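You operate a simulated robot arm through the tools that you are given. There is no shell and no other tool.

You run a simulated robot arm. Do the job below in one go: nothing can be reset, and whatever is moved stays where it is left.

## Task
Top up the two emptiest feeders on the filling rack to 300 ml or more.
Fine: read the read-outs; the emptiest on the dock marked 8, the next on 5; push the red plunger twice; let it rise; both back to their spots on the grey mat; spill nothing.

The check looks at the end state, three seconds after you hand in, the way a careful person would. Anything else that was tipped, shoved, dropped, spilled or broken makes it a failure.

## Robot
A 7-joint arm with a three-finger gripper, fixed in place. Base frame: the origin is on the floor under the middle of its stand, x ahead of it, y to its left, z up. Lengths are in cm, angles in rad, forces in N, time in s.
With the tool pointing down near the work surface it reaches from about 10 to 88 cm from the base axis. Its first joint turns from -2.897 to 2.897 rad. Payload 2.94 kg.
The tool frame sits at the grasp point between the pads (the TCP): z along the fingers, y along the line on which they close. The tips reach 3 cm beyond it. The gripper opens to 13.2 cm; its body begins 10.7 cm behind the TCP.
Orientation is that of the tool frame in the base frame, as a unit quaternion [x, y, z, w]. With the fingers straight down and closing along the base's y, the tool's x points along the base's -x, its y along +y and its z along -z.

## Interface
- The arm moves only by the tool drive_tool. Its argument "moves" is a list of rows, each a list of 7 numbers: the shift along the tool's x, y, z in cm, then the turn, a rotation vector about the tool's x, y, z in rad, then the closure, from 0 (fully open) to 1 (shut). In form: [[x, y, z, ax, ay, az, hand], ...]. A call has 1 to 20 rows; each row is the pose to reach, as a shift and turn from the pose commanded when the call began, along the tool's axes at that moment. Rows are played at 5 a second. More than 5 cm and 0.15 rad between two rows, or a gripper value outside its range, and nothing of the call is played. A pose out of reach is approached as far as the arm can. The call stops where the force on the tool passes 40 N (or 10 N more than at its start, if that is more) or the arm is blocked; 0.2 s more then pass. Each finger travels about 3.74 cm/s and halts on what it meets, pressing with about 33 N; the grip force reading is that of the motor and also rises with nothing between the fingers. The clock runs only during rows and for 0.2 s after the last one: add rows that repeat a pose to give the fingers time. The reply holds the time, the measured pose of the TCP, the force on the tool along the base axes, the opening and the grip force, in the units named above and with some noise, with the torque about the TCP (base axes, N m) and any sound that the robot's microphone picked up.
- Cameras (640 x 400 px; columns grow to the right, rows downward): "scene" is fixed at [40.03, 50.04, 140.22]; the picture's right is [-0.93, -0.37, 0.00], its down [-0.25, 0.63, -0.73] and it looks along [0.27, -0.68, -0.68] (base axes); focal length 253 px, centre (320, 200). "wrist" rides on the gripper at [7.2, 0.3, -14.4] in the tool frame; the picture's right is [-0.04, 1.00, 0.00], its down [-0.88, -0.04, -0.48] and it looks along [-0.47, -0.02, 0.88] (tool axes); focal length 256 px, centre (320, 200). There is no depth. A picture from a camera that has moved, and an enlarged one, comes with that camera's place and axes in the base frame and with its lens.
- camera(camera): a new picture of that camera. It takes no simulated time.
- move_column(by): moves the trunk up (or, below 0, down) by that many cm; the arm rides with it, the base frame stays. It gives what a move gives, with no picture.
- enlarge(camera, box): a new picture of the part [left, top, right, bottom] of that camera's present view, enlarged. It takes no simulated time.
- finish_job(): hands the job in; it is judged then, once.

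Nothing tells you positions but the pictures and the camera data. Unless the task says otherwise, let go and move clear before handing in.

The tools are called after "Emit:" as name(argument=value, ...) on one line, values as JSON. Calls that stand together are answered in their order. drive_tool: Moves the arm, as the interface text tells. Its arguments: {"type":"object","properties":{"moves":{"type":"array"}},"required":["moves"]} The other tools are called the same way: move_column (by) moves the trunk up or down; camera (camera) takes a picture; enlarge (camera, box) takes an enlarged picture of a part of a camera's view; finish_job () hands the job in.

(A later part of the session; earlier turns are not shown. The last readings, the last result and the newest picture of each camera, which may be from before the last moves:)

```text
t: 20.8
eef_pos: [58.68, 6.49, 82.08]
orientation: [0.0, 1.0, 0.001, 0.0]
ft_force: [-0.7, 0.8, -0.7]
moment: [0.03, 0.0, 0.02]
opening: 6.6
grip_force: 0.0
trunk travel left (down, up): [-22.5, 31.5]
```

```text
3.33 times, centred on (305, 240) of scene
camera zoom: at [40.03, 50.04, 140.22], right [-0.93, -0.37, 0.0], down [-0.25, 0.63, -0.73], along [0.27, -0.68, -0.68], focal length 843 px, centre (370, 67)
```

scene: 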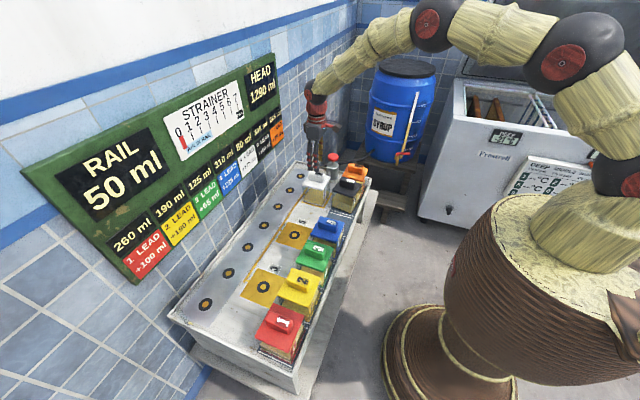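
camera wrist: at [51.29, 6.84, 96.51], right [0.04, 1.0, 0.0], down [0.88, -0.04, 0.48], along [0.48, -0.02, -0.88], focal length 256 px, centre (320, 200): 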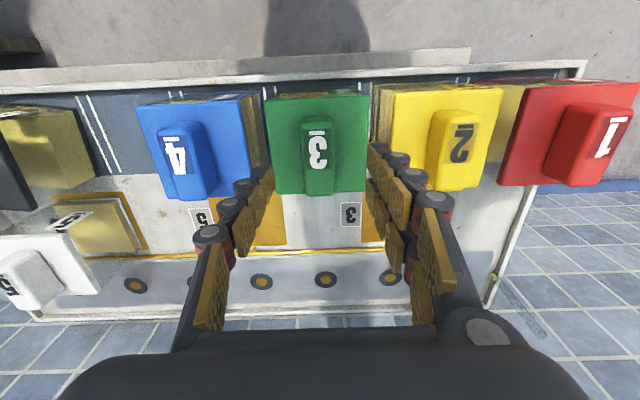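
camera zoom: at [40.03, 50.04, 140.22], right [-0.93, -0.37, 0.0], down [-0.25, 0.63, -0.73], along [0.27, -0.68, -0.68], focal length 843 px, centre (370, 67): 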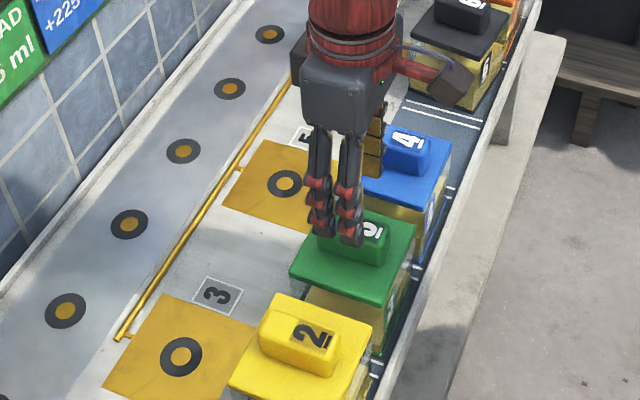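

The hand is centred over the green feeder 3 and the board is unchanged. Descending onto its handle.

Emit:
drive_tool(moves=[[0, -0.1, 2, 0, 0, 0, 0.5], [0, -0.15, 4, 0, 0, 0, 0.5], [0, -0.15, 5.5, 0, 0, 0, 0.5], [0, -0.15, 6.5, 0, 0, 0, 0.5], [0, -0.15, 6.5, 0, 0, 0, 0.5]])

Emit:
camera(camera="wrist")

Emit:
enlarge(camera="scene", box=[270, 190, 370, 280])

```text
t: 22.0
eef_pos: [58.63, 6.22, 75.55]
orientation: [0.0, 1.0, 0.0, 0.0]
ft_force: [1.3, 0.9, -0.5]
moment: [0.02, 0.01, 0.0]
opening: 6.6
grip_force: 0.1
trunk travel left (down, up): [-22.5, 31.5]
```

```text
taken
camera wrist: at [51.3, 6.41, 90.03], right [0.04, 1.0, 0.0], down [0.88, -0.04, 0.48], along [0.47, -0.02, -0.88], focal length 256 px, centre (320, 200)
```

wrist: 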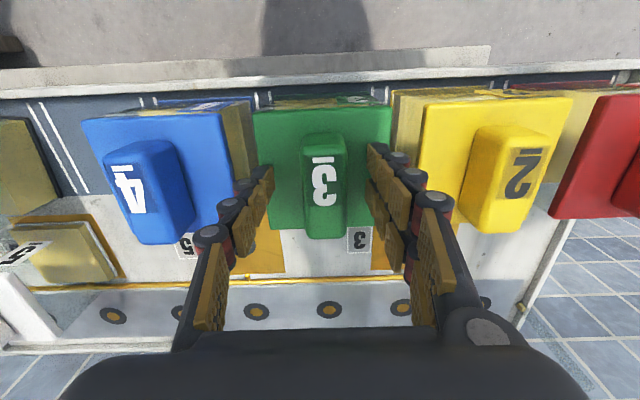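

```text
4.44 times, centred on (320, 235) of scene
camera zoom: at [40.03, 50.04, 140.22], right [-0.93, -0.37, 0.0], down [-0.25, 0.63, -0.73], along [0.27, -0.68, -0.68], focal length 1124 px, centre (320, 44)
```

zoom: 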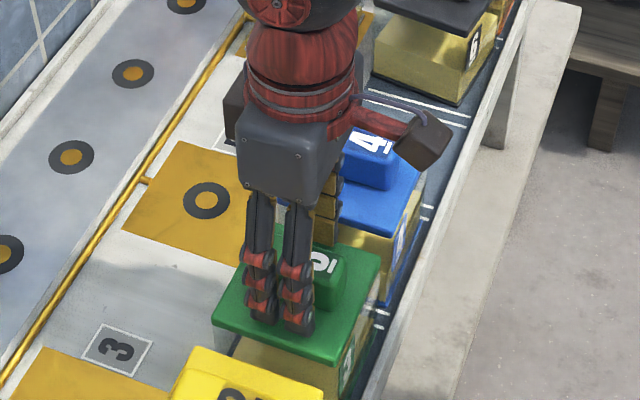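

The handle is about 2 mm to the +y side. I'll nudge over and close.

Emit:
drive_tool(moves=[[0, 0.2, 0, 0, 0, 0, 0.5], [0, 0.2, 0, 0, 0, 0, 0.7], [0, 0.2, 0, 0, 0, 0, 0.85], [0, 0.2, 0, 0, 0, 0, 1], [0, 0.2, 0, 0, 0, 0, 1], [0, 0.2, 0, 0, 0, 0, 1], [0, 0.2, 0, 0, 0, 0, 1]])

Emit:
camera(camera="wrist")

```text
t: 23.6
eef_pos: [58.53, 6.34, 75.58]
orientation: [0.001, 1.0, 0.0, 0.001]
ft_force: [1.0, 0.6, 0.1]
moment: [-0.01, 0.05, -0.03]
opening: 2.85
grip_force: 33.2
trunk travel left (down, up): [-22.5, 31.5]
```

```text
taken
camera wrist: at [51.29, 6.67, 90.04], right [0.04, 1.0, 0.0], down [0.88, -0.04, 0.48], along [0.47, -0.02, -0.88], focal length 256 px, centre (320, 200)
```

wrist: 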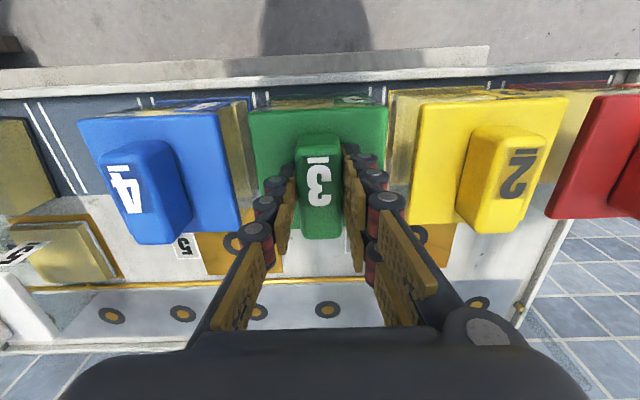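

Gripped. Lifting straight up, then carrying it back and across to above dock 5 at (72.5, -5.4).

Emit:
drive_tool(moves=[[0, 0, -0.3, 0, 0, 0, 1], [0, 0, -0.8, 0, 0, 0, 1], [0, 0, -1.6, 0, 0, 0, 1], [0, 0, -2.6, 0, 0, 0, 1], [0, 0, -3.8, 0, 0, 0, 1], [0, 0, -5, 0, 0, 0, 1], [-1, 0, -6, 0, 0, 0, 1], [-3, 0, -6, 0, 0, 0, 1], [-5, 0, -6, 0, 0, 0, 1], [-7, -0.5, -6, 0, 0, 0, 1], [-9, -2, -6, 0, 0, 0, 1], [-11, -4, -6, 0, 0, 0, 1], [-12.5, -6, -6, 0, 0, 0, 1], [-13.5, -8, -6, 0, 0, 0, 1], [-13.9, -10, -6, 0, 0, 0, 1], [-13.9, -11.2, -6, 0, 0, 0, 1], [-13.9, -11.8, -6, 0, 0, 0, 1], [-13.9, -11.8, -6, 0, 0, 0, 1], [-13.9, -11.8, -6, 0, 0, 0, 1]])

Emit:
camera(camera="wrist")

Emit:
enlarge(camera="scene", box=[240, 130, 390, 270])

```text
t: 27.6
eef_pos: [72.52, -5.33, 81.5]
orientation: [-0.001, 1.0, 0.001, 0.0]
ft_force: [-0.4, 0.3, -3.6]
moment: [0.01, 0.03, 0.01]
opening: 2.86
grip_force: 33.3
trunk travel left (down, up): [-22.5, 31.5]
```

```text
taken
camera wrist: at [65.17, -5.08, 96.0], right [0.04, 1.0, 0.0], down [0.88, -0.04, 0.48], along [0.47, -0.02, -0.88], focal length 256 px, centre (320, 200)
```

wrist: 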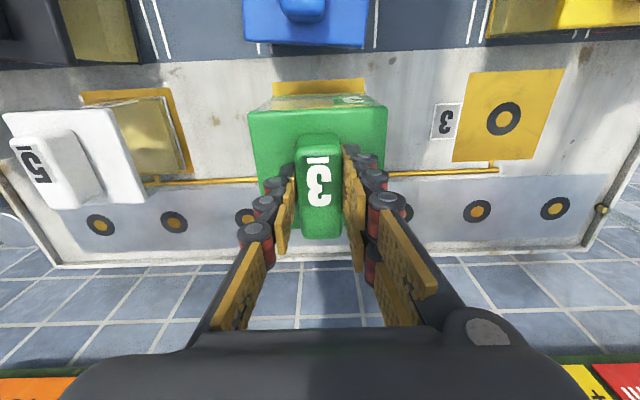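

```text
2.86 times, centred on (315, 200) of scene
camera zoom: at [40.03, 50.04, 140.22], right [-0.93, -0.37, 0.0], down [-0.25, 0.63, -0.73], along [0.27, -0.68, -0.68], focal length 722 px, centre (334, 200)
```

zoom: 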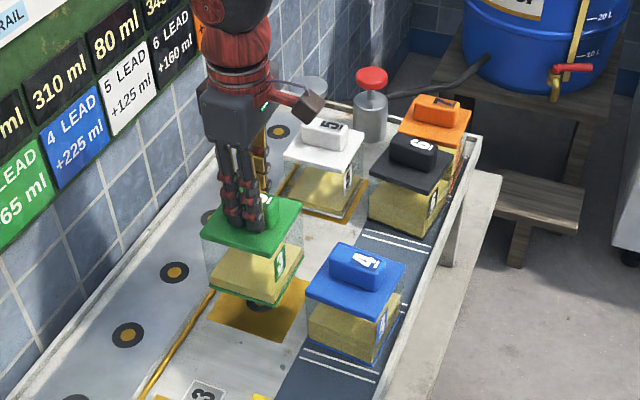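

Feeder 3 hangs level over dock 5. Lowering in small steps.

Emit:
drive_tool(moves=[[0, 0, 1.5, 0, 0, 0, 1], [0, 0, 3, 0, 0, 0, 1], [0, 0, 4, 0, 0, 0, 1], [0, 0, 4.8, 0, 0, 0, 1], [0, 0, 5.2, 0, 0, 0, 1], [0, 0, 5.4, 0, 0, 0, 1], [0, 0, 5.4, 0, 0, 0, 1]])

Emit:
camera(camera="wrist")

Emit:
enlarge(camera="scene", box=[260, 180, 360, 270])

```text
t: 29.2
eef_pos: [72.56, -5.37, 76.11]
orientation: [0.0, 1.0, 0.0, 0.0]
ft_force: [-0.5, -0.3, -2.7]
moment: [-0.01, 0.01, 0.06]
opening: 2.87
grip_force: 33.2
trunk travel left (down, up): [-22.5, 31.5]
```

```text
taken
camera wrist: at [65.27, -5.12, 90.57], right [0.04, 1.0, 0.0], down [0.88, -0.04, 0.48], along [0.47, -0.02, -0.88], focal length 256 px, centre (320, 200)
```

wrist: 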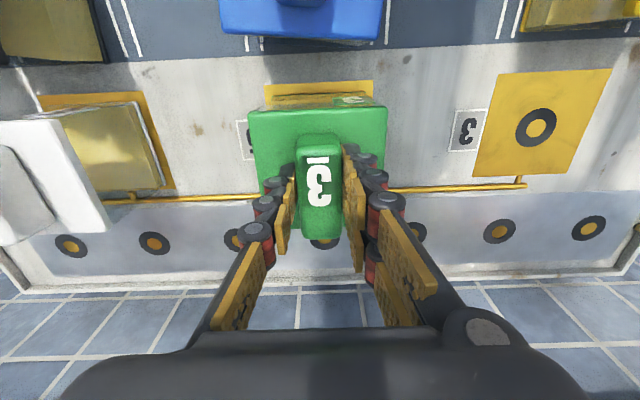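

```text
4.44 times, centred on (310, 225) of scene
camera zoom: at [40.03, 50.04, 140.22], right [-0.93, -0.37, 0.0], down [-0.25, 0.63, -0.73], along [0.27, -0.68, -0.68], focal length 1124 px, centre (364, 89)
```

zoom: 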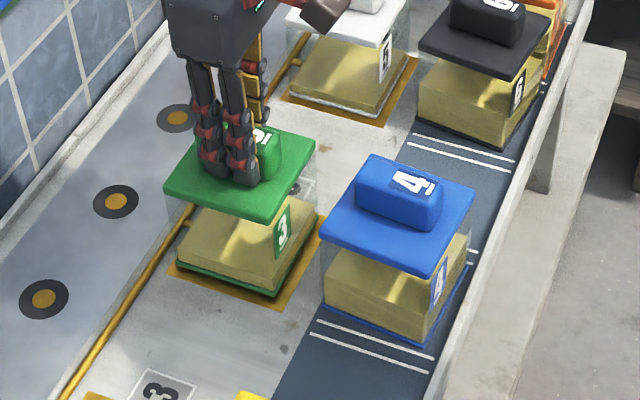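

Emit:
drive_tool(moves=[[0, 0, 0.2, 0, 0, 0, 1], [0, 0, 0.35, 0, 0, 0, 1], [0, 0, 0.5, 0, 0, 0, 1], [0, 0, 0.5, 0, 0, 0, 1]])

Emit:
enlarge(camera="scene", box=[260, 180, 360, 270])

```text
t: 30.2
eef_pos: [72.53, -5.41, 75.69]
orientation: [0.0, 1.0, 0.0, 0.0]
ft_force: [0.2, 0.1, -2.8]
moment: [-0.01, -0.01, 0.02]
opening: 2.88
grip_force: 32.7
trunk travel left (down, up): [-22.5, 31.5]
```

```text
4.44 times, centred on (310, 225) of scene
camera zoom: at [40.03, 50.04, 140.22], right [-0.93, -0.37, 0.0], down [-0.25, 0.63, -0.73], along [0.27, -0.68, -0.68], focal length 1124 px, centre (364, 89)
```

zoom: 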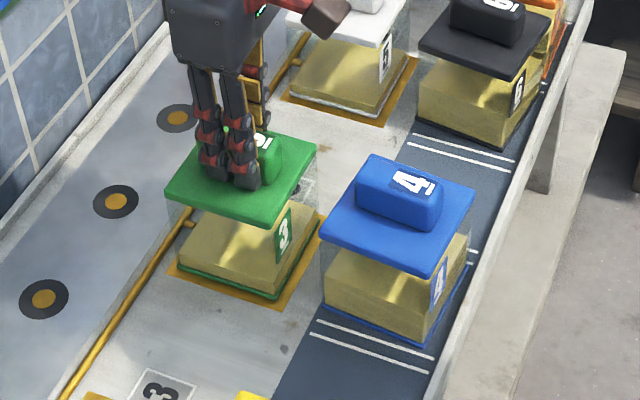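

Still carrying about 2.8 N, so it isn't touching yet. I'll lower another couple of millimetres.

Emit:
drive_tool(moves=[[0, 0, 0.08, 0, 0, 0, 1], [0, 0, 0.16, 0, 0, 0, 1], [0, 0, 0.16, 0, 0, 0, 1]])

```text
t: 31.0
eef_pos: [72.64, -5.36, 75.44]
orientation: [0.0, 1.0, 0.0, -0.001]
ft_force: [-1.7, 1.0, 6.5]
moment: [-0.22, 0.72, -0.18]
opening: 2.88
grip_force: 32.6
trunk travel left (down, up): [-22.5, 31.5]
```

Seated: the force has reversed to about +6 N. Releasing and rising straight up.

Emit:
drive_tool(moves=[[0, 0, -0.1, 0, 0, 0, 1], [0, 0, -0.1, 0, 0, 0, 0.7], [0, 0, -0.1, 0, 0, 0, 0.55], [0, 0, -0.1, 0, 0, 0, 0.5], [0, 0, -0.1, 0, 0, 0, 0.5], [0, 0, -0.6, 0, 0, 0, 0.5], [0, 0, -2, 0, 0, 0, 0.5], [0, 0, -4, 0, 0, 0, 0.5], [0, 0, -7, 0, 0, 0, 0.5], [0, 0, -10, 0, 0, 0, 0.5]])

Emit:
camera(camera="wrist")

Emit:
enlarge(camera="scene", box=[260, 150, 380, 270])

Emit:
enlarge(camera="scene", box=[90, 50, 300, 290])

```text
t: 33.2
eef_pos: [72.51, -5.17, 85.37]
orientation: [0.0, 1.0, 0.0, 0.0]
ft_force: [0.0, 0.1, 0.1]
moment: [-0.03, -0.06, 0.01]
opening: 6.61
grip_force: 0.0
trunk travel left (down, up): [-22.5, 31.5]
```

```text
taken
camera wrist: at [65.17, -4.92, 99.97], right [0.04, 1.0, 0.0], down [0.88, -0.04, 0.47], along [0.47, -0.02, -0.88], focal length 256 px, centre (320, 200)
```

wrist: 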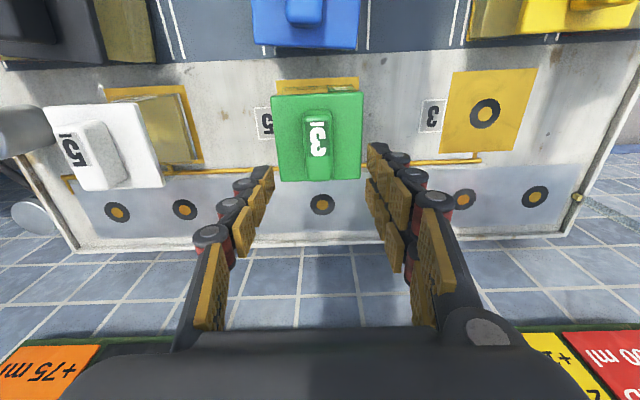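

```text
3.33 times, centred on (320, 210) of scene
camera zoom: at [40.03, 50.04, 140.22], right [-0.93, -0.37, 0.0], down [-0.25, 0.63, -0.73], along [0.27, -0.68, -0.68], focal length 843 px, centre (320, 167)
```

zoom: 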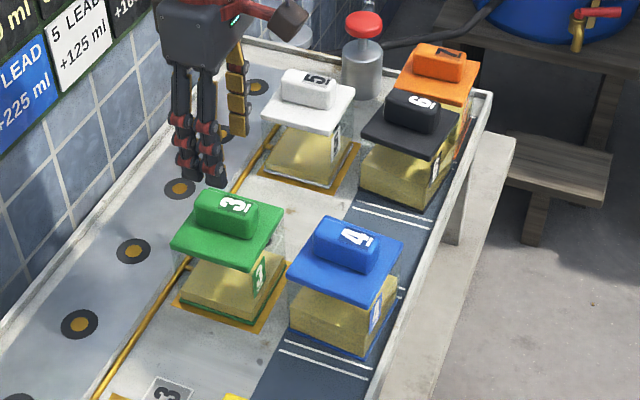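

```text
1.67 times, centred on (195, 170) of scene
camera zoom: at [40.03, 50.04, 140.22], right [-0.93, -0.37, 0.0], down [-0.25, 0.63, -0.73], along [0.27, -0.68, -0.68], focal length 421 px, centre (528, 250)
```

zoom: 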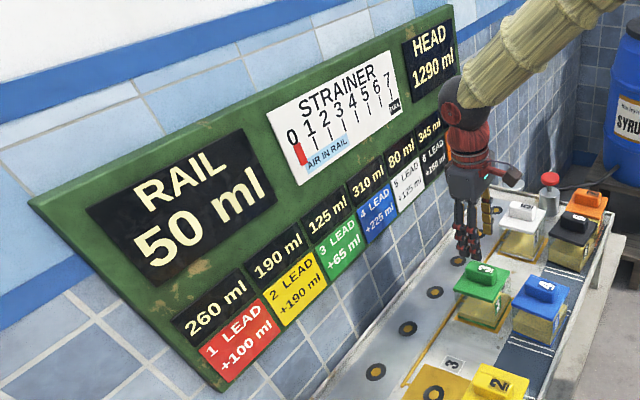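

Both feeders stand on their docks: 5 on dock 8 and 3 on dock 5. The board still shows 80 and 125. I'll close the hand to a fist and move above the plunger.

Emit:
drive_tool(moves=[[0, -2, -1, 0, 0, 0, 0.6], [0, -6, -2, 0, 0, 0, 0.7], [0.2, -10, -2, 0, 0, 0, 0.8], [0.4, -14, -2, 0, 0, 0, 0.9], [0.6, -18, -2, 0, 0, 0, 1], [0.8, -22, -2, 0, 0, 0, 1], [1, -26, -2, 0, 0, 0, 1], [1.2, -30, -2, 0, 0, 0, 1], [1.4, -34, -2, 0, 0, 0, 1], [1.5, -38, -2, 0, 0, 0, 1], [1.5, -41.1, -1.5, 0, 0, 0, 1], [1.5, -41.1, -1.5, 0, 0, 0, 1]])

Emit:
camera(camera="wrist")

Emit:
enlarge(camera="scene", box=[280, 110, 380, 200])

```text
t: 35.8
eef_pos: [70.96, -46.58, 87.03]
orientation: [0.0, 1.0, 0.0, 0.001]
ft_force: [-0.1, -0.1, 0.5]
moment: [0.01, -0.02, 0.0]
opening: 0.0
grip_force: 28.3
trunk travel left (down, up): [-22.5, 31.5]
```

```text
taken
camera wrist: at [63.62, -46.35, 101.47], right [0.04, 1.0, 0.0], down [0.88, -0.04, 0.48], along [0.47, -0.02, -0.88], focal length 256 px, centre (320, 200)
```

wrist: 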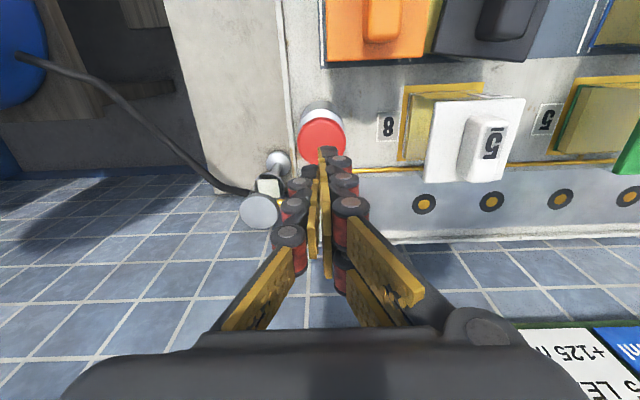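

```text
4.44 times, centred on (330, 155) of scene
camera zoom: at [40.03, 50.04, 140.22], right [-0.93, -0.37, 0.0], down [-0.25, 0.63, -0.73], along [0.27, -0.68, -0.68], focal length 1124 px, centre (276, 400)
```

zoom: 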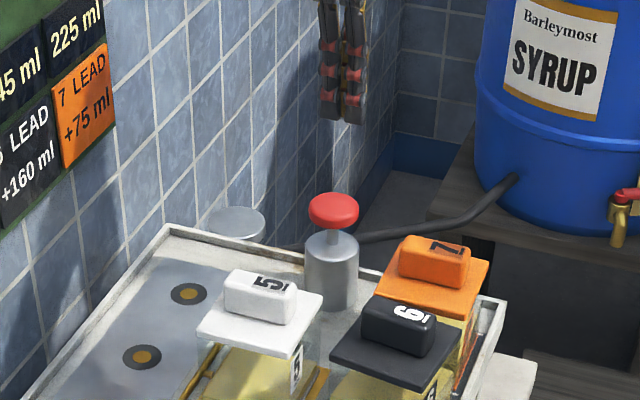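

The fist is centred over the plunger cap. I'll descend to just above it, then press.

Emit:
drive_tool(moves=[[0, 0, 2.5, 0, 0, 0, 1], [0, 0, 5, 0, 0, 0, 1], [0, 0, 7, 0, 0, 0, 1], [0, 0, 8.5, 0, 0, 0, 1], [0, 0, 8.5, 0, 0, 0, 1]])

Emit:
enlarge(camera="scene", box=[290, 130, 370, 200])

Emit:
camera(camera="wrist")

```text
t: 37.0
eef_pos: [70.9, -46.48, 78.48]
orientation: [0.0, 1.0, 0.0, 0.001]
ft_force: [0.3, 0.4, 0.0]
moment: [0.03, -0.02, 0.0]
opening: 0.0
grip_force: 28.4
trunk travel left (down, up): [-22.5, 31.5]
```

```text
5.71 times, centred on (330, 165) of scene
camera zoom: at [40.03, 50.04, 140.22], right [-0.93, -0.37, 0.0], down [-0.25, 0.63, -0.73], along [0.27, -0.68, -0.68], focal length 1445 px, centre (263, 400)
```

zoom: 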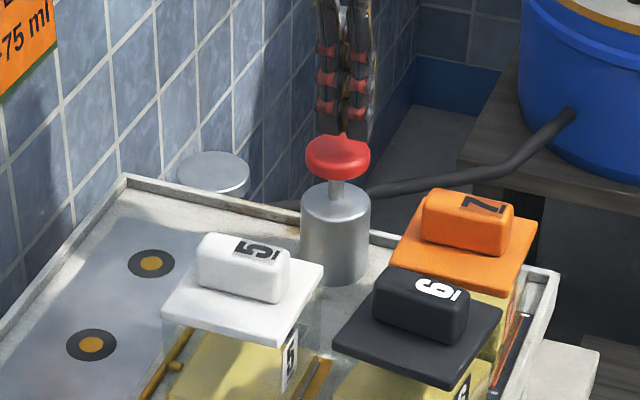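

```text
taken
camera wrist: at [63.6, -46.16, 92.99], right [0.04, 1.0, 0.0], down [0.88, -0.04, 0.48], along [0.48, -0.02, -0.88], focal length 256 px, centre (320, 200)
```

wrist: 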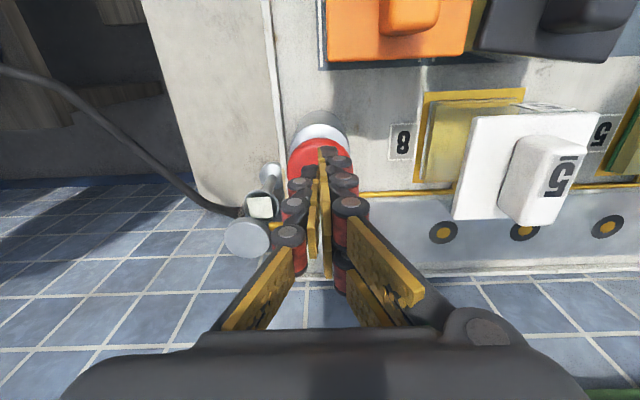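

Centred just above the cap. Pressing down slowly for the first stroke.

Emit:
drive_tool(moves=[[0, 0, 0.4, 0, 0, 0, 1], [0, 0, 0.8, 0, 0, 0, 1], [0, 0, 1.2, 0, 0, 0, 1], [0, 0, 1.6, 0, 0, 0, 1], [0, 0, 2.0, 0, 0, 0, 1], [0, 0, 2.4, 0, 0, 0, 1]])

Emit:
enlarge(camera="scene", box=[290, 130, 370, 200])

Emit:
enlarge(camera="scene", box=[90, 50, 300, 290])

```text
t: 38.4
eef_pos: [71.06, -46.45, 76.1]
orientation: [0.0, 1.0, 0.0, 0.0]
ft_force: [1.0, -1.8, 2.5]
moment: [-0.04, 0.0, 0.0]
opening: 0.6
grip_force: 28.7
trunk travel left (down, up): [-22.5, 31.5]
```

```text
5.71 times, centred on (330, 165) of scene
camera zoom: at [40.03, 50.04, 140.22], right [-0.93, -0.37, 0.0], down [-0.25, 0.63, -0.73], along [0.27, -0.68, -0.68], focal length 1445 px, centre (263, 400)
```

zoom: 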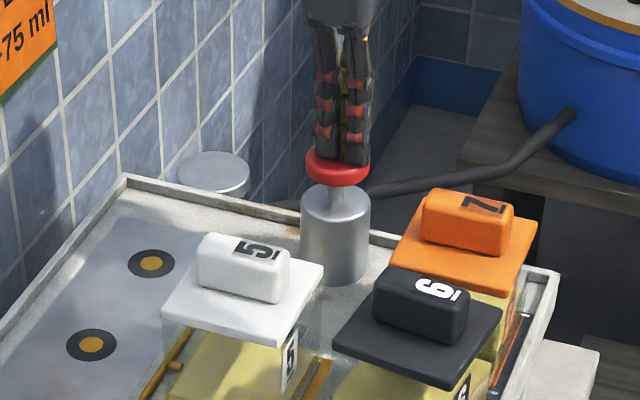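

```text
1.67 times, centred on (195, 170) of scene
camera zoom: at [40.03, 50.04, 140.22], right [-0.93, -0.37, 0.0], down [-0.25, 0.63, -0.73], along [0.27, -0.68, -0.68], focal length 421 px, centre (528, 250)
```

zoom: 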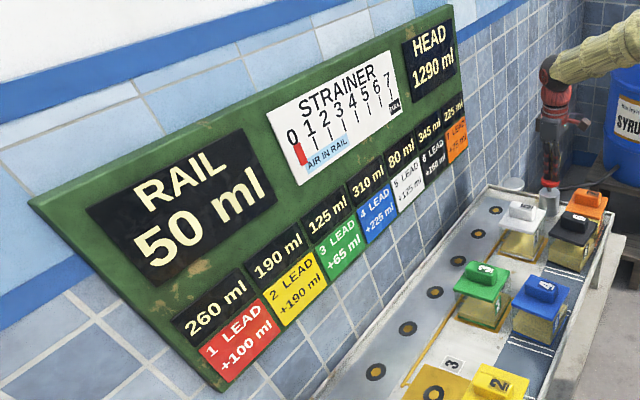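

The fist is on the cap, which has moved down a little at about 2.5 N, with no change on the board yet. Continuing the stroke.

Emit:
drive_tool(moves=[[0, 0, 0.3, 0, 0, 0, 1], [0, 0, 0.6, 0, 0, 0, 1], [0, 0, 0.9, 0, 0, 0, 1], [0, 0, 1.2, 0, 0, 0, 1]])

Emit:
enlarge(camera="scene", box=[290, 130, 370, 200])

Emit:
enlarge(camera="scene", box=[90, 50, 300, 290])

```text
t: 39.4
eef_pos: [70.97, -46.53, 75.04]
orientation: [0.0, 1.0, 0.0, 0.0]
ft_force: [-0.7, 2.9, 6.4]
moment: [0.06, -0.03, 0.0]
opening: 0.6
grip_force: 29.2
trunk travel left (down, up): [-22.5, 31.5]
```

```text
5.71 times, centred on (330, 165) of scene
camera zoom: at [40.03, 50.04, 140.22], right [-0.93, -0.37, 0.0], down [-0.25, 0.63, -0.73], along [0.27, -0.68, -0.68], focal length 1445 px, centre (263, 400)
```

zoom: 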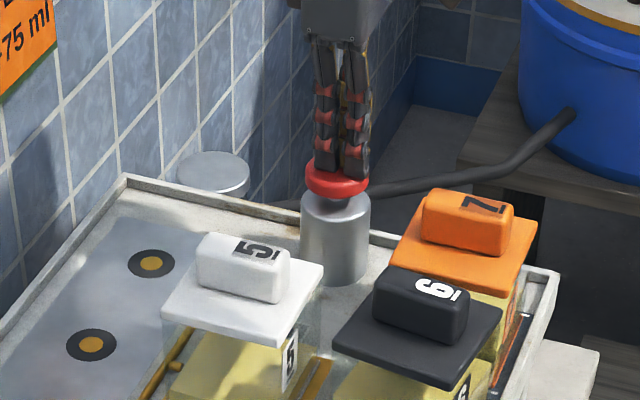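

```text
1.67 times, centred on (195, 170) of scene
camera zoom: at [40.03, 50.04, 140.22], right [-0.93, -0.37, 0.0], down [-0.25, 0.63, -0.73], along [0.27, -0.68, -0.68], focal length 421 px, centre (528, 250)
```

zoom: 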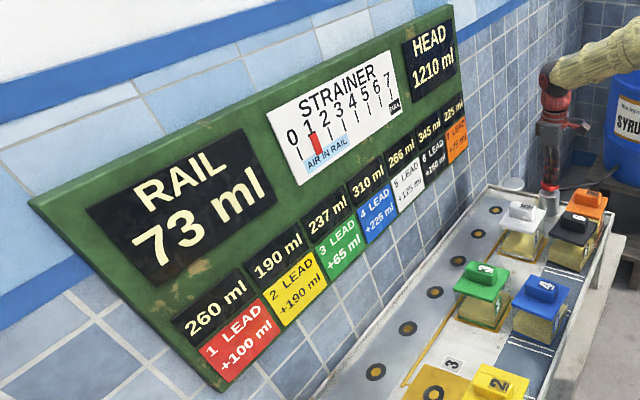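

The first stroke registered: feeder 5 reads 266, feeder 3 reads 237, head 1210, rail 73 and strainer 1. I'll stay still briefly to see whether the readings are still changing, and enlarge the board.

Emit:
enlarge(camera="scene", box=[160, 60, 290, 160])

Emit:
drive_tool(moves=[[0, 0, 0, 0, 0, 0, 1]])

Emit:
enlarge(camera="scene", box=[90, 50, 300, 290])

Emit:
enlarge(camera="scene", box=[160, 60, 290, 160])

Emit:
enlarge(camera="scene", box=[260, 150, 380, 270])

```text
4.00 times, centred on (225, 110) of scene
camera zoom: at [40.03, 50.04, 140.22], right [-0.93, -0.37, 0.0], down [-0.25, 0.63, -0.73], along [0.27, -0.68, -0.68], focal length 1011 px, centre (700, 560)
```

zoom: 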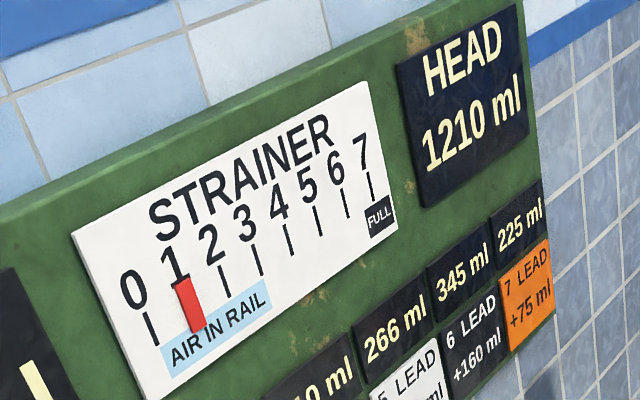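

```text
t: 39.8
eef_pos: [71.02, -46.53, 75.05]
orientation: [0.0, 1.0, 0.0, 0.0]
ft_force: [-1.0, 3.5, 5.3]
moment: [0.08, -0.02, 0.06]
opening: 0.57
grip_force: 28.7
trunk travel left (down, up): [-22.5, 31.5]
```

```text
1.67 times, centred on (195, 170) of scene
camera zoom: at [40.03, 50.04, 140.22], right [-0.93, -0.37, 0.0], down [-0.25, 0.63, -0.73], along [0.27, -0.68, -0.68], focal length 421 px, centre (528, 250)
```

zoom: 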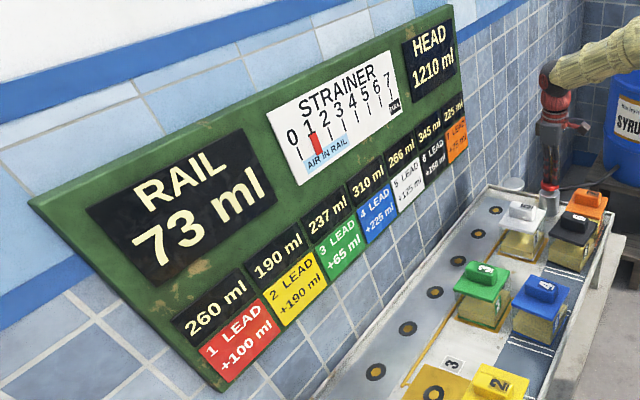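

```text
4.00 times, centred on (225, 110) of scene
camera zoom: at [40.03, 50.04, 140.22], right [-0.93, -0.37, 0.0], down [-0.25, 0.63, -0.73], along [0.27, -0.68, -0.68], focal length 1011 px, centre (700, 560)
```

zoom: 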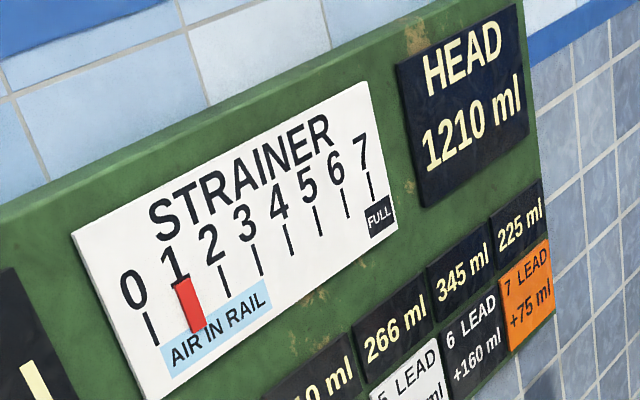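

```text
3.33 times, centred on (320, 210) of scene
camera zoom: at [40.03, 50.04, 140.22], right [-0.93, -0.37, 0.0], down [-0.25, 0.63, -0.73], along [0.27, -0.68, -0.68], focal length 843 px, centre (320, 167)
```

zoom: 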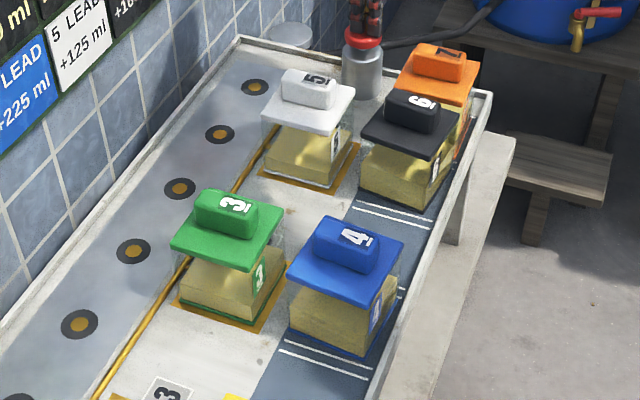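

The readings hold steady while pressed. I want to compare the actual syrup levels in 5 and 3 with the read-outs before continuing.

Emit:
enlarge(camera="scene", box=[290, 160, 350, 215])

Emit:
enlarge(camera="scene", box=[260, 195, 360, 265])

Emit:
camera(camera="wrist")

```text
7.27 times, centred on (320, 188) of scene
camera zoom: at [40.03, 50.04, 140.22], right [-0.93, -0.37, 0.0], down [-0.25, 0.63, -0.73], along [0.27, -0.68, -0.68], focal length 1839 px, centre (320, 291)
```

zoom: 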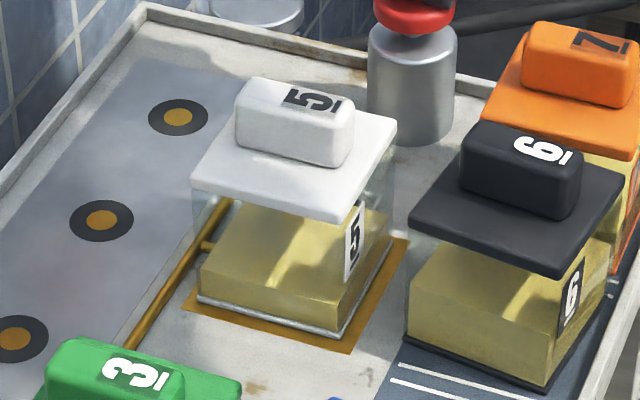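

```text
5.71 times, centred on (310, 230) of scene
camera zoom: at [40.03, 50.04, 140.22], right [-0.93, -0.37, 0.0], down [-0.25, 0.63, -0.73], along [0.27, -0.68, -0.68], focal length 1445 px, centre (377, 29)
```

zoom: 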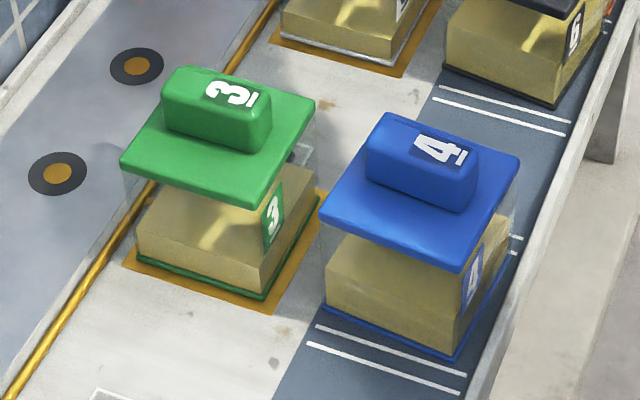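

```text
taken
camera wrist: at [63.71, -46.2, 89.46], right [0.04, 1.0, 0.0], down [0.88, -0.04, 0.48], along [0.48, -0.02, -0.88], focal length 256 px, centre (320, 200)
```

wrist: 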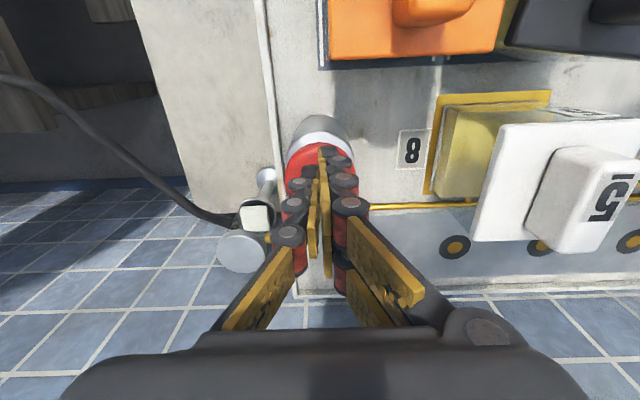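

The visible levels have risen in line with the read-outs. I'll lift off the cap and let the plunger rise fully, watching the board.

Emit:
drive_tool(moves=[[0, 0, -0.5, 0, 0, 0, 1], [0, 0, -1.2, 0, 0, 0, 1], [0, 0, -2, 0, 0, 0, 1], [0, 0, -3, 0, 0, 0, 1], [0, 0, -4, 0, 0, 0, 1], [0, 0, -5, 0, 0, 0, 1], [0, 0, -5, 0, 0, 0, 1], [0, 0, -5, 0, 0, 0, 1], [0, 0, -5, 0, 0, 0, 1], [0, 0, -5, 0, 0, 0, 1]])

Emit:
enlarge(camera="scene", box=[290, 130, 370, 200])

Emit:
enlarge(camera="scene", box=[90, 50, 300, 290])

Emit:
enlarge(camera="scene", box=[160, 60, 290, 160])

Emit:
camera(camera="wrist")

```text
t: 42.0
eef_pos: [71.0, -46.48, 79.9]
orientation: [0.0, 1.0, 0.0, -0.001]
ft_force: [-0.3, 0.3, 0.8]
moment: [0.0, 0.01, 0.01]
opening: 0.0
grip_force: 28.7
trunk travel left (down, up): [-22.5, 31.5]
```

```text
5.71 times, centred on (330, 165) of scene
camera zoom: at [40.03, 50.04, 140.22], right [-0.93, -0.37, 0.0], down [-0.25, 0.63, -0.73], along [0.27, -0.68, -0.68], focal length 1445 px, centre (263, 400)
```

zoom: 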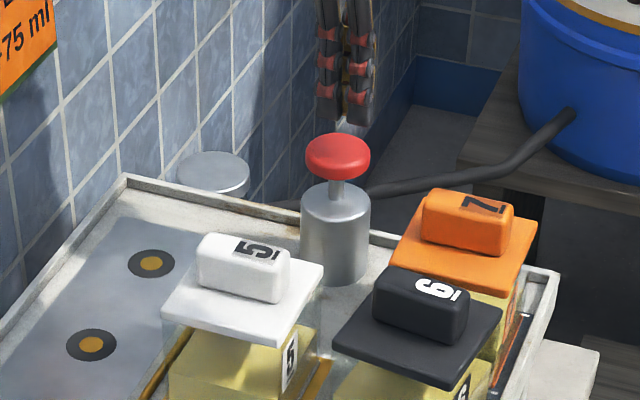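

```text
1.67 times, centred on (195, 170) of scene
camera zoom: at [40.03, 50.04, 140.22], right [-0.93, -0.37, 0.0], down [-0.25, 0.63, -0.73], along [0.27, -0.68, -0.68], focal length 421 px, centre (528, 250)
```

zoom: 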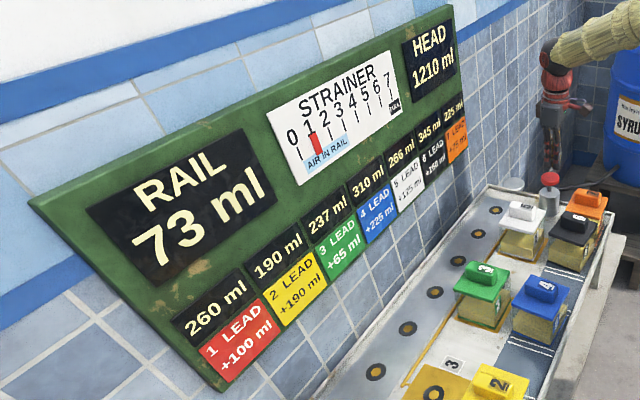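

```text
4.00 times, centred on (225, 110) of scene
camera zoom: at [40.03, 50.04, 140.22], right [-0.93, -0.37, 0.0], down [-0.25, 0.63, -0.73], along [0.27, -0.68, -0.68], focal length 1011 px, centre (700, 560)
```

zoom: 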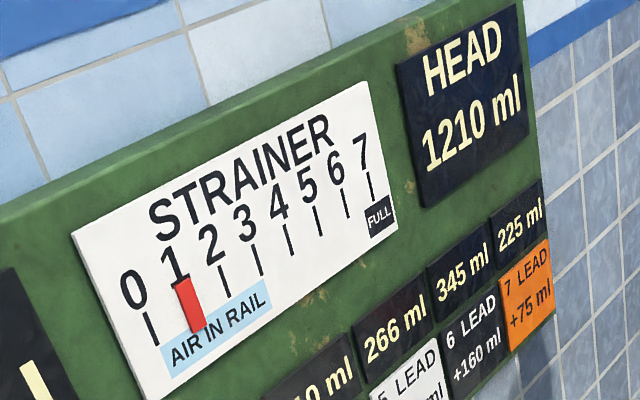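

```text
taken
camera wrist: at [63.67, -46.18, 94.41], right [0.04, 1.0, 0.0], down [0.88, -0.04, 0.48], along [0.47, -0.02, -0.88], focal length 256 px, centre (320, 200)
```

wrist: 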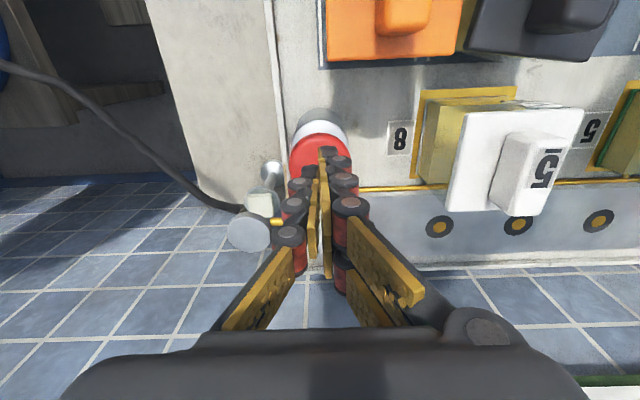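

The plunger is fully up again: strainer 1, 5 at 266 ml, 3 at 237 ml. Second stroke now, to the same depth.

Emit:
drive_tool(moves=[[0, 0, 1, 0, 0, 0, 1], [0, 0, 2, 0, 0, 0, 1], [0, 0, 2.6, 0, 0, 0, 1], [0, 0, 3, 0, 0, 0, 1], [0, 0, 3.4, 0, 0, 0, 1], [0, 0, 3.8, 0, 0, 0, 1], [0, 0, 4.1, 0, 0, 0, 1], [0, 0, 4.4, 0, 0, 0, 1], [0, 0, 4.7, 0, 0, 0, 1], [0, 0, 4.9, 0, 0, 0, 1], [0, 0, 4.9, 0, 0, 0, 1]])

Emit:
enlarge(camera="scene", box=[290, 130, 370, 200])

Emit:
enlarge(camera="scene", box=[90, 50, 300, 290])

Emit:
enlarge(camera="scene", box=[160, 60, 290, 160])

```text
t: 44.4
eef_pos: [71.21, -46.5, 75.13]
orientation: [0.001, 1.0, 0.0, 0.0]
ft_force: [-2.7, -2.1, 5.0]
moment: [-0.06, 0.02, 0.01]
opening: 0.62
grip_force: 28.8
trunk travel left (down, up): [-22.5, 31.5]
```

```text
5.71 times, centred on (330, 165) of scene
camera zoom: at [40.03, 50.04, 140.22], right [-0.93, -0.37, 0.0], down [-0.25, 0.63, -0.73], along [0.27, -0.68, -0.68], focal length 1445 px, centre (263, 400)
```

zoom: 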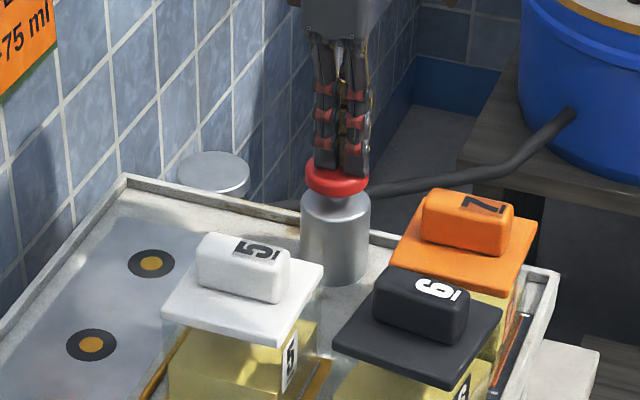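

```text
1.67 times, centred on (195, 170) of scene
camera zoom: at [40.03, 50.04, 140.22], right [-0.93, -0.37, 0.0], down [-0.25, 0.63, -0.73], along [0.27, -0.68, -0.68], focal length 421 px, centre (528, 250)
```

zoom: 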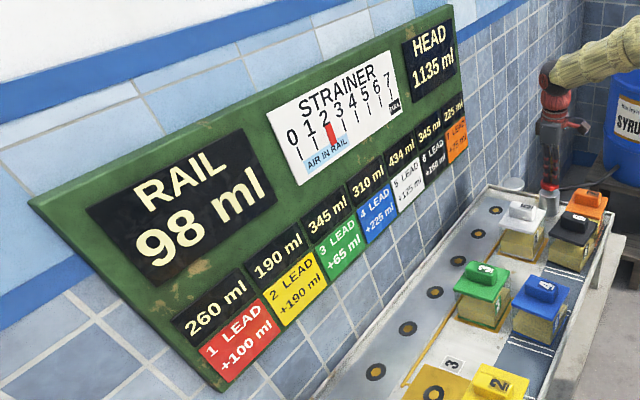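

```text
4.00 times, centred on (225, 110) of scene
camera zoom: at [40.03, 50.04, 140.22], right [-0.93, -0.37, 0.0], down [-0.25, 0.63, -0.73], along [0.27, -0.68, -0.68], focal length 1011 px, centre (700, 560)
```

zoom: 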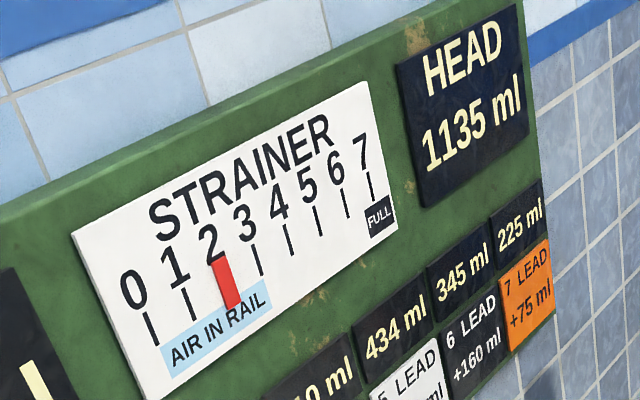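

After the second stroke, feeder 5 reads 434 ml and feeder 3 reads 345 ml, both above 300. I'll release the plunger, let it rise, then compare the visible levels.

Emit:
drive_tool(moves=[[0, 0, -0.5, 0, 0, 0, 1], [0, 0, -1.2, 0, 0, 0, 1], [0, 0, -2, 0, 0, 0, 1], [0, 0, -3, 0, 0, 0, 1], [0, 0, -4.5, 0, 0, 0, 1], [0, 0, -6.5, 0, 0, 0, 1], [0, 0, -9, 0, 0, 0, 1], [0, 0, -11, 0, 0, 0, 1], [0, 0, -11, 0, 0, 0, 1], [0, 0, -11, 0, 0, 0, 1], [0, 0, -11, 0, 0, 0, 1]])

Emit:
enlarge(camera="scene", box=[290, 150, 370, 220])

Emit:
enlarge(camera="scene", box=[260, 195, 360, 265])

Emit:
enlarge(camera="scene", box=[90, 50, 300, 290])

Emit:
camera(camera="wrist")

```text
t: 46.8
eef_pos: [70.95, -46.48, 86.21]
orientation: [0.0, 1.0, 0.0, 0.0]
ft_force: [-0.5, 0.2, -0.3]
moment: [-0.02, -0.02, 0.01]
opening: 0.01
grip_force: 28.5
trunk travel left (down, up): [-22.5, 31.5]
```

```text
5.71 times, centred on (330, 185) of scene
camera zoom: at [40.03, 50.04, 140.22], right [-0.93, -0.37, 0.0], down [-0.25, 0.63, -0.73], along [0.27, -0.68, -0.68], focal length 1445 px, centre (263, 286)
```

zoom: 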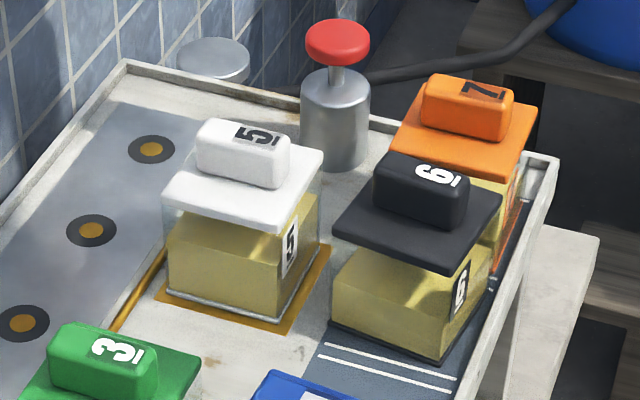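

```text
5.71 times, centred on (310, 230) of scene
camera zoom: at [40.03, 50.04, 140.22], right [-0.93, -0.37, 0.0], down [-0.25, 0.63, -0.73], along [0.27, -0.68, -0.68], focal length 1445 px, centre (377, 29)
```

zoom: 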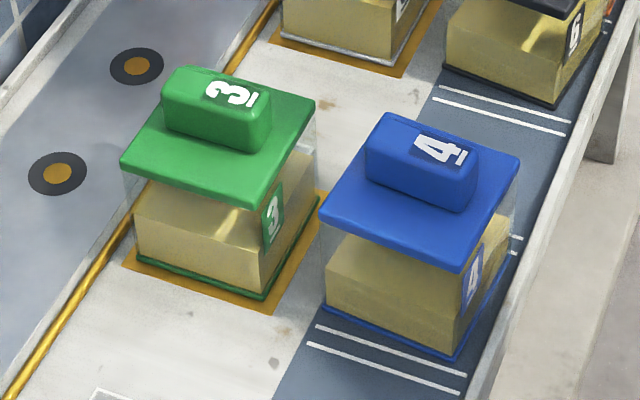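

```text
1.67 times, centred on (195, 170) of scene
camera zoom: at [40.03, 50.04, 140.22], right [-0.93, -0.37, 0.0], down [-0.25, 0.63, -0.73], along [0.27, -0.68, -0.68], focal length 421 px, centre (528, 250)
```

zoom: 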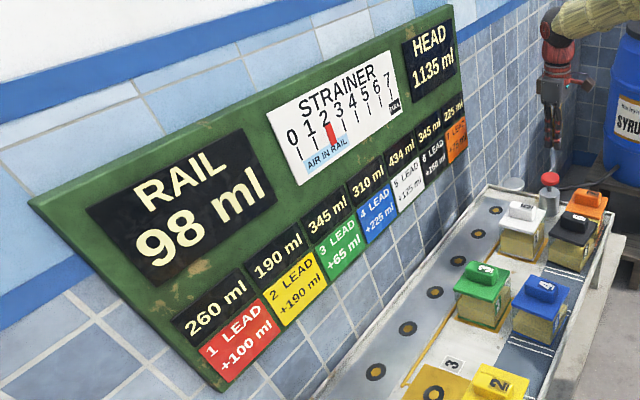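

```text
taken
camera wrist: at [63.64, -46.19, 100.55], right [0.04, 1.0, 0.0], down [0.88, -0.04, 0.48], along [0.47, -0.02, -0.88], focal length 256 px, centre (320, 200)
```

wrist: 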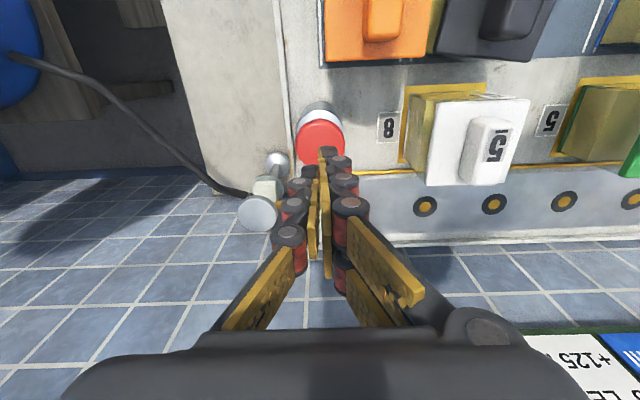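

Visible levels agree with the read-outs (434 and 345 ml), and the plunger is fully up. Now I'll fetch feeder 5 from dock 8 to return it to its white-outlined spot.

Emit:
drive_tool(moves=[[-0.4, 4, 0, 0, 0, 0, 0.8], [-0.8, 8, 0, 0, 0, 0, 0.6], [-1.2, 12, 0, 0, 0, 0, 0.5], [-1.65, 16, 1.5, 0, 0, 0, 0.5], [-1.65, 17.4, 3.5, 0, 0, 0, 0.5], [-1.65, 17.4, 4, 0, 0, 0, 0.5], [-1.65, 17.4, 4, 0, 0, 0, 0.5]])

Emit:
camera(camera="wrist")

```text
t: 48.4
eef_pos: [72.58, -29.08, 81.97]
orientation: [0.001, 1.0, 0.0, 0.001]
ft_force: [0.6, -1.1, -0.4]
moment: [0.01, -0.02, -0.02]
opening: 6.56
grip_force: 0.0
trunk travel left (down, up): [-22.5, 31.5]
```

```text
taken
camera wrist: at [65.3, -28.81, 96.49], right [0.04, 1.0, 0.0], down [0.88, -0.04, 0.48], along [0.47, -0.02, -0.88], focal length 256 px, centre (320, 200)
```

wrist: 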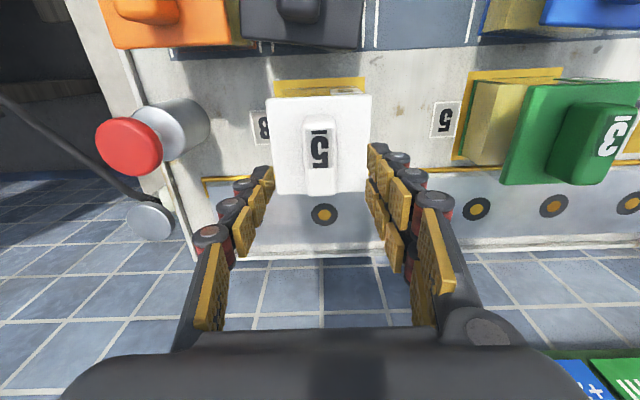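

Aligned with the handle of 5. Descending and gripping.

Emit:
drive_tool(moves=[[0, 0, 2, 0, 0, 0, 0.5], [0, 0, 4, 0, 0, 0, 0.5], [0, 0, 5.5, 0, 0, 0, 0.5], [0, 0, 6.3, 0, 0, 0, 0.5], [0, 0, 6.3, 0, 0, 0, 0.5], [0, 0, 6.3, 0, 0, 0, 0.7], [0, 0, 6.3, 0, 0, 0, 0.85], [0, 0, 6.3, 0, 0, 0, 1], [0, 0, 6.3, 0, 0, 0, 1], [0, 0, 6.3, 0, 0, 0, 1], [0, 0, 6.3, 0, 0, 0, 1]])

Emit:
camera(camera="wrist")

```text
t: 50.8
eef_pos: [72.67, -29.06, 75.49]
orientation: [0.0, 1.0, 0.0, 0.0]
ft_force: [0.3, 0.4, 0.4]
moment: [0.0, 0.03, -0.02]
opening: 2.87
grip_force: 32.6
trunk travel left (down, up): [-22.5, 31.5]
```

```text
taken
camera wrist: at [65.39, -28.78, 90.15], right [0.04, 1.0, 0.0], down [0.88, -0.04, 0.48], along [0.47, -0.02, -0.88], focal length 256 px, centre (320, 200)
```

wrist: 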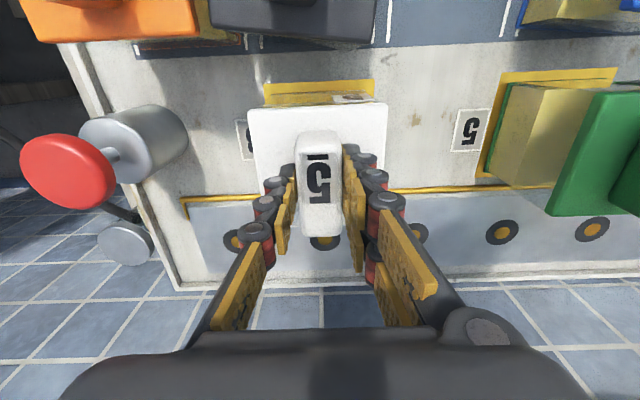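

Gripped. Lifting slowly and checking for slip or drips.

Emit:
drive_tool(moves=[[0, 0, -0.3, 0, 0, 0, 1], [0, 0, -0.7, 0, 0, 0, 1], [0, 0, -1.2, 0, 0, 0, 1], [0, 0, -1.8, 0, 0, 0, 1], [0, 0, -2.5, 0, 0, 0, 1], [0, 0, -2.5, 0, 0, 0, 1]])

Emit:
enlarge(camera="scene", box=[280, 130, 380, 220])

Emit:
enlarge(camera="scene", box=[90, 50, 300, 290])

Emit:
camera(camera="wrist")

```text
t: 52.2
eef_pos: [72.61, -28.92, 78.2]
orientation: [0.0, 1.0, 0.0, -0.001]
ft_force: [-0.4, -0.3, -6.6]
moment: [0.02, 0.02, 0.01]
opening: 2.88
grip_force: 32.6
trunk travel left (down, up): [-22.5, 31.5]
```

```text
4.44 times, centred on (330, 175) of scene
camera zoom: at [40.03, 50.04, 140.22], right [-0.93, -0.37, 0.0], down [-0.25, 0.63, -0.73], along [0.27, -0.68, -0.68], focal length 1124 px, centre (276, 311)
```

zoom: 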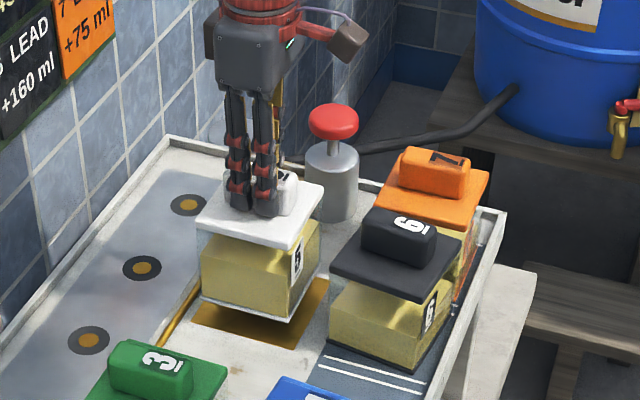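

```text
1.67 times, centred on (195, 170) of scene
camera zoom: at [40.03, 50.04, 140.22], right [-0.93, -0.37, 0.0], down [-0.25, 0.63, -0.73], along [0.27, -0.68, -0.68], focal length 421 px, centre (528, 250)
```

zoom: 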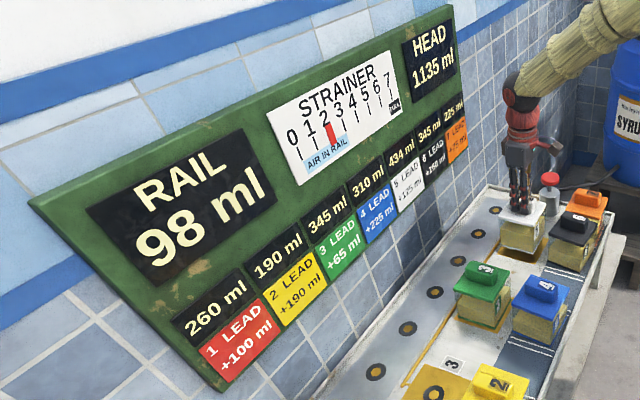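

```text
taken
camera wrist: at [65.37, -28.77, 92.65], right [0.04, 1.0, 0.0], down [0.88, -0.04, 0.47], along [0.47, -0.02, -0.88], focal length 256 px, centre (320, 200)
```

wrist: 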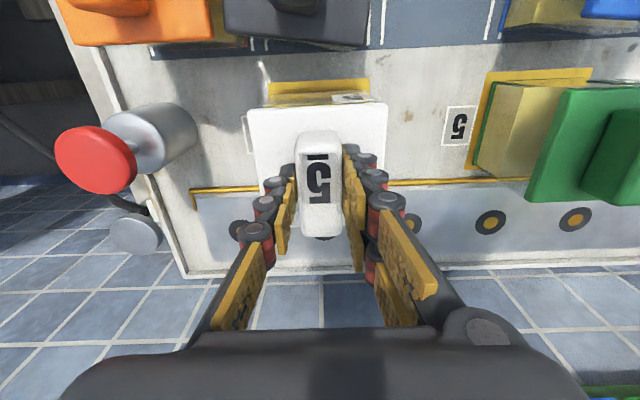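

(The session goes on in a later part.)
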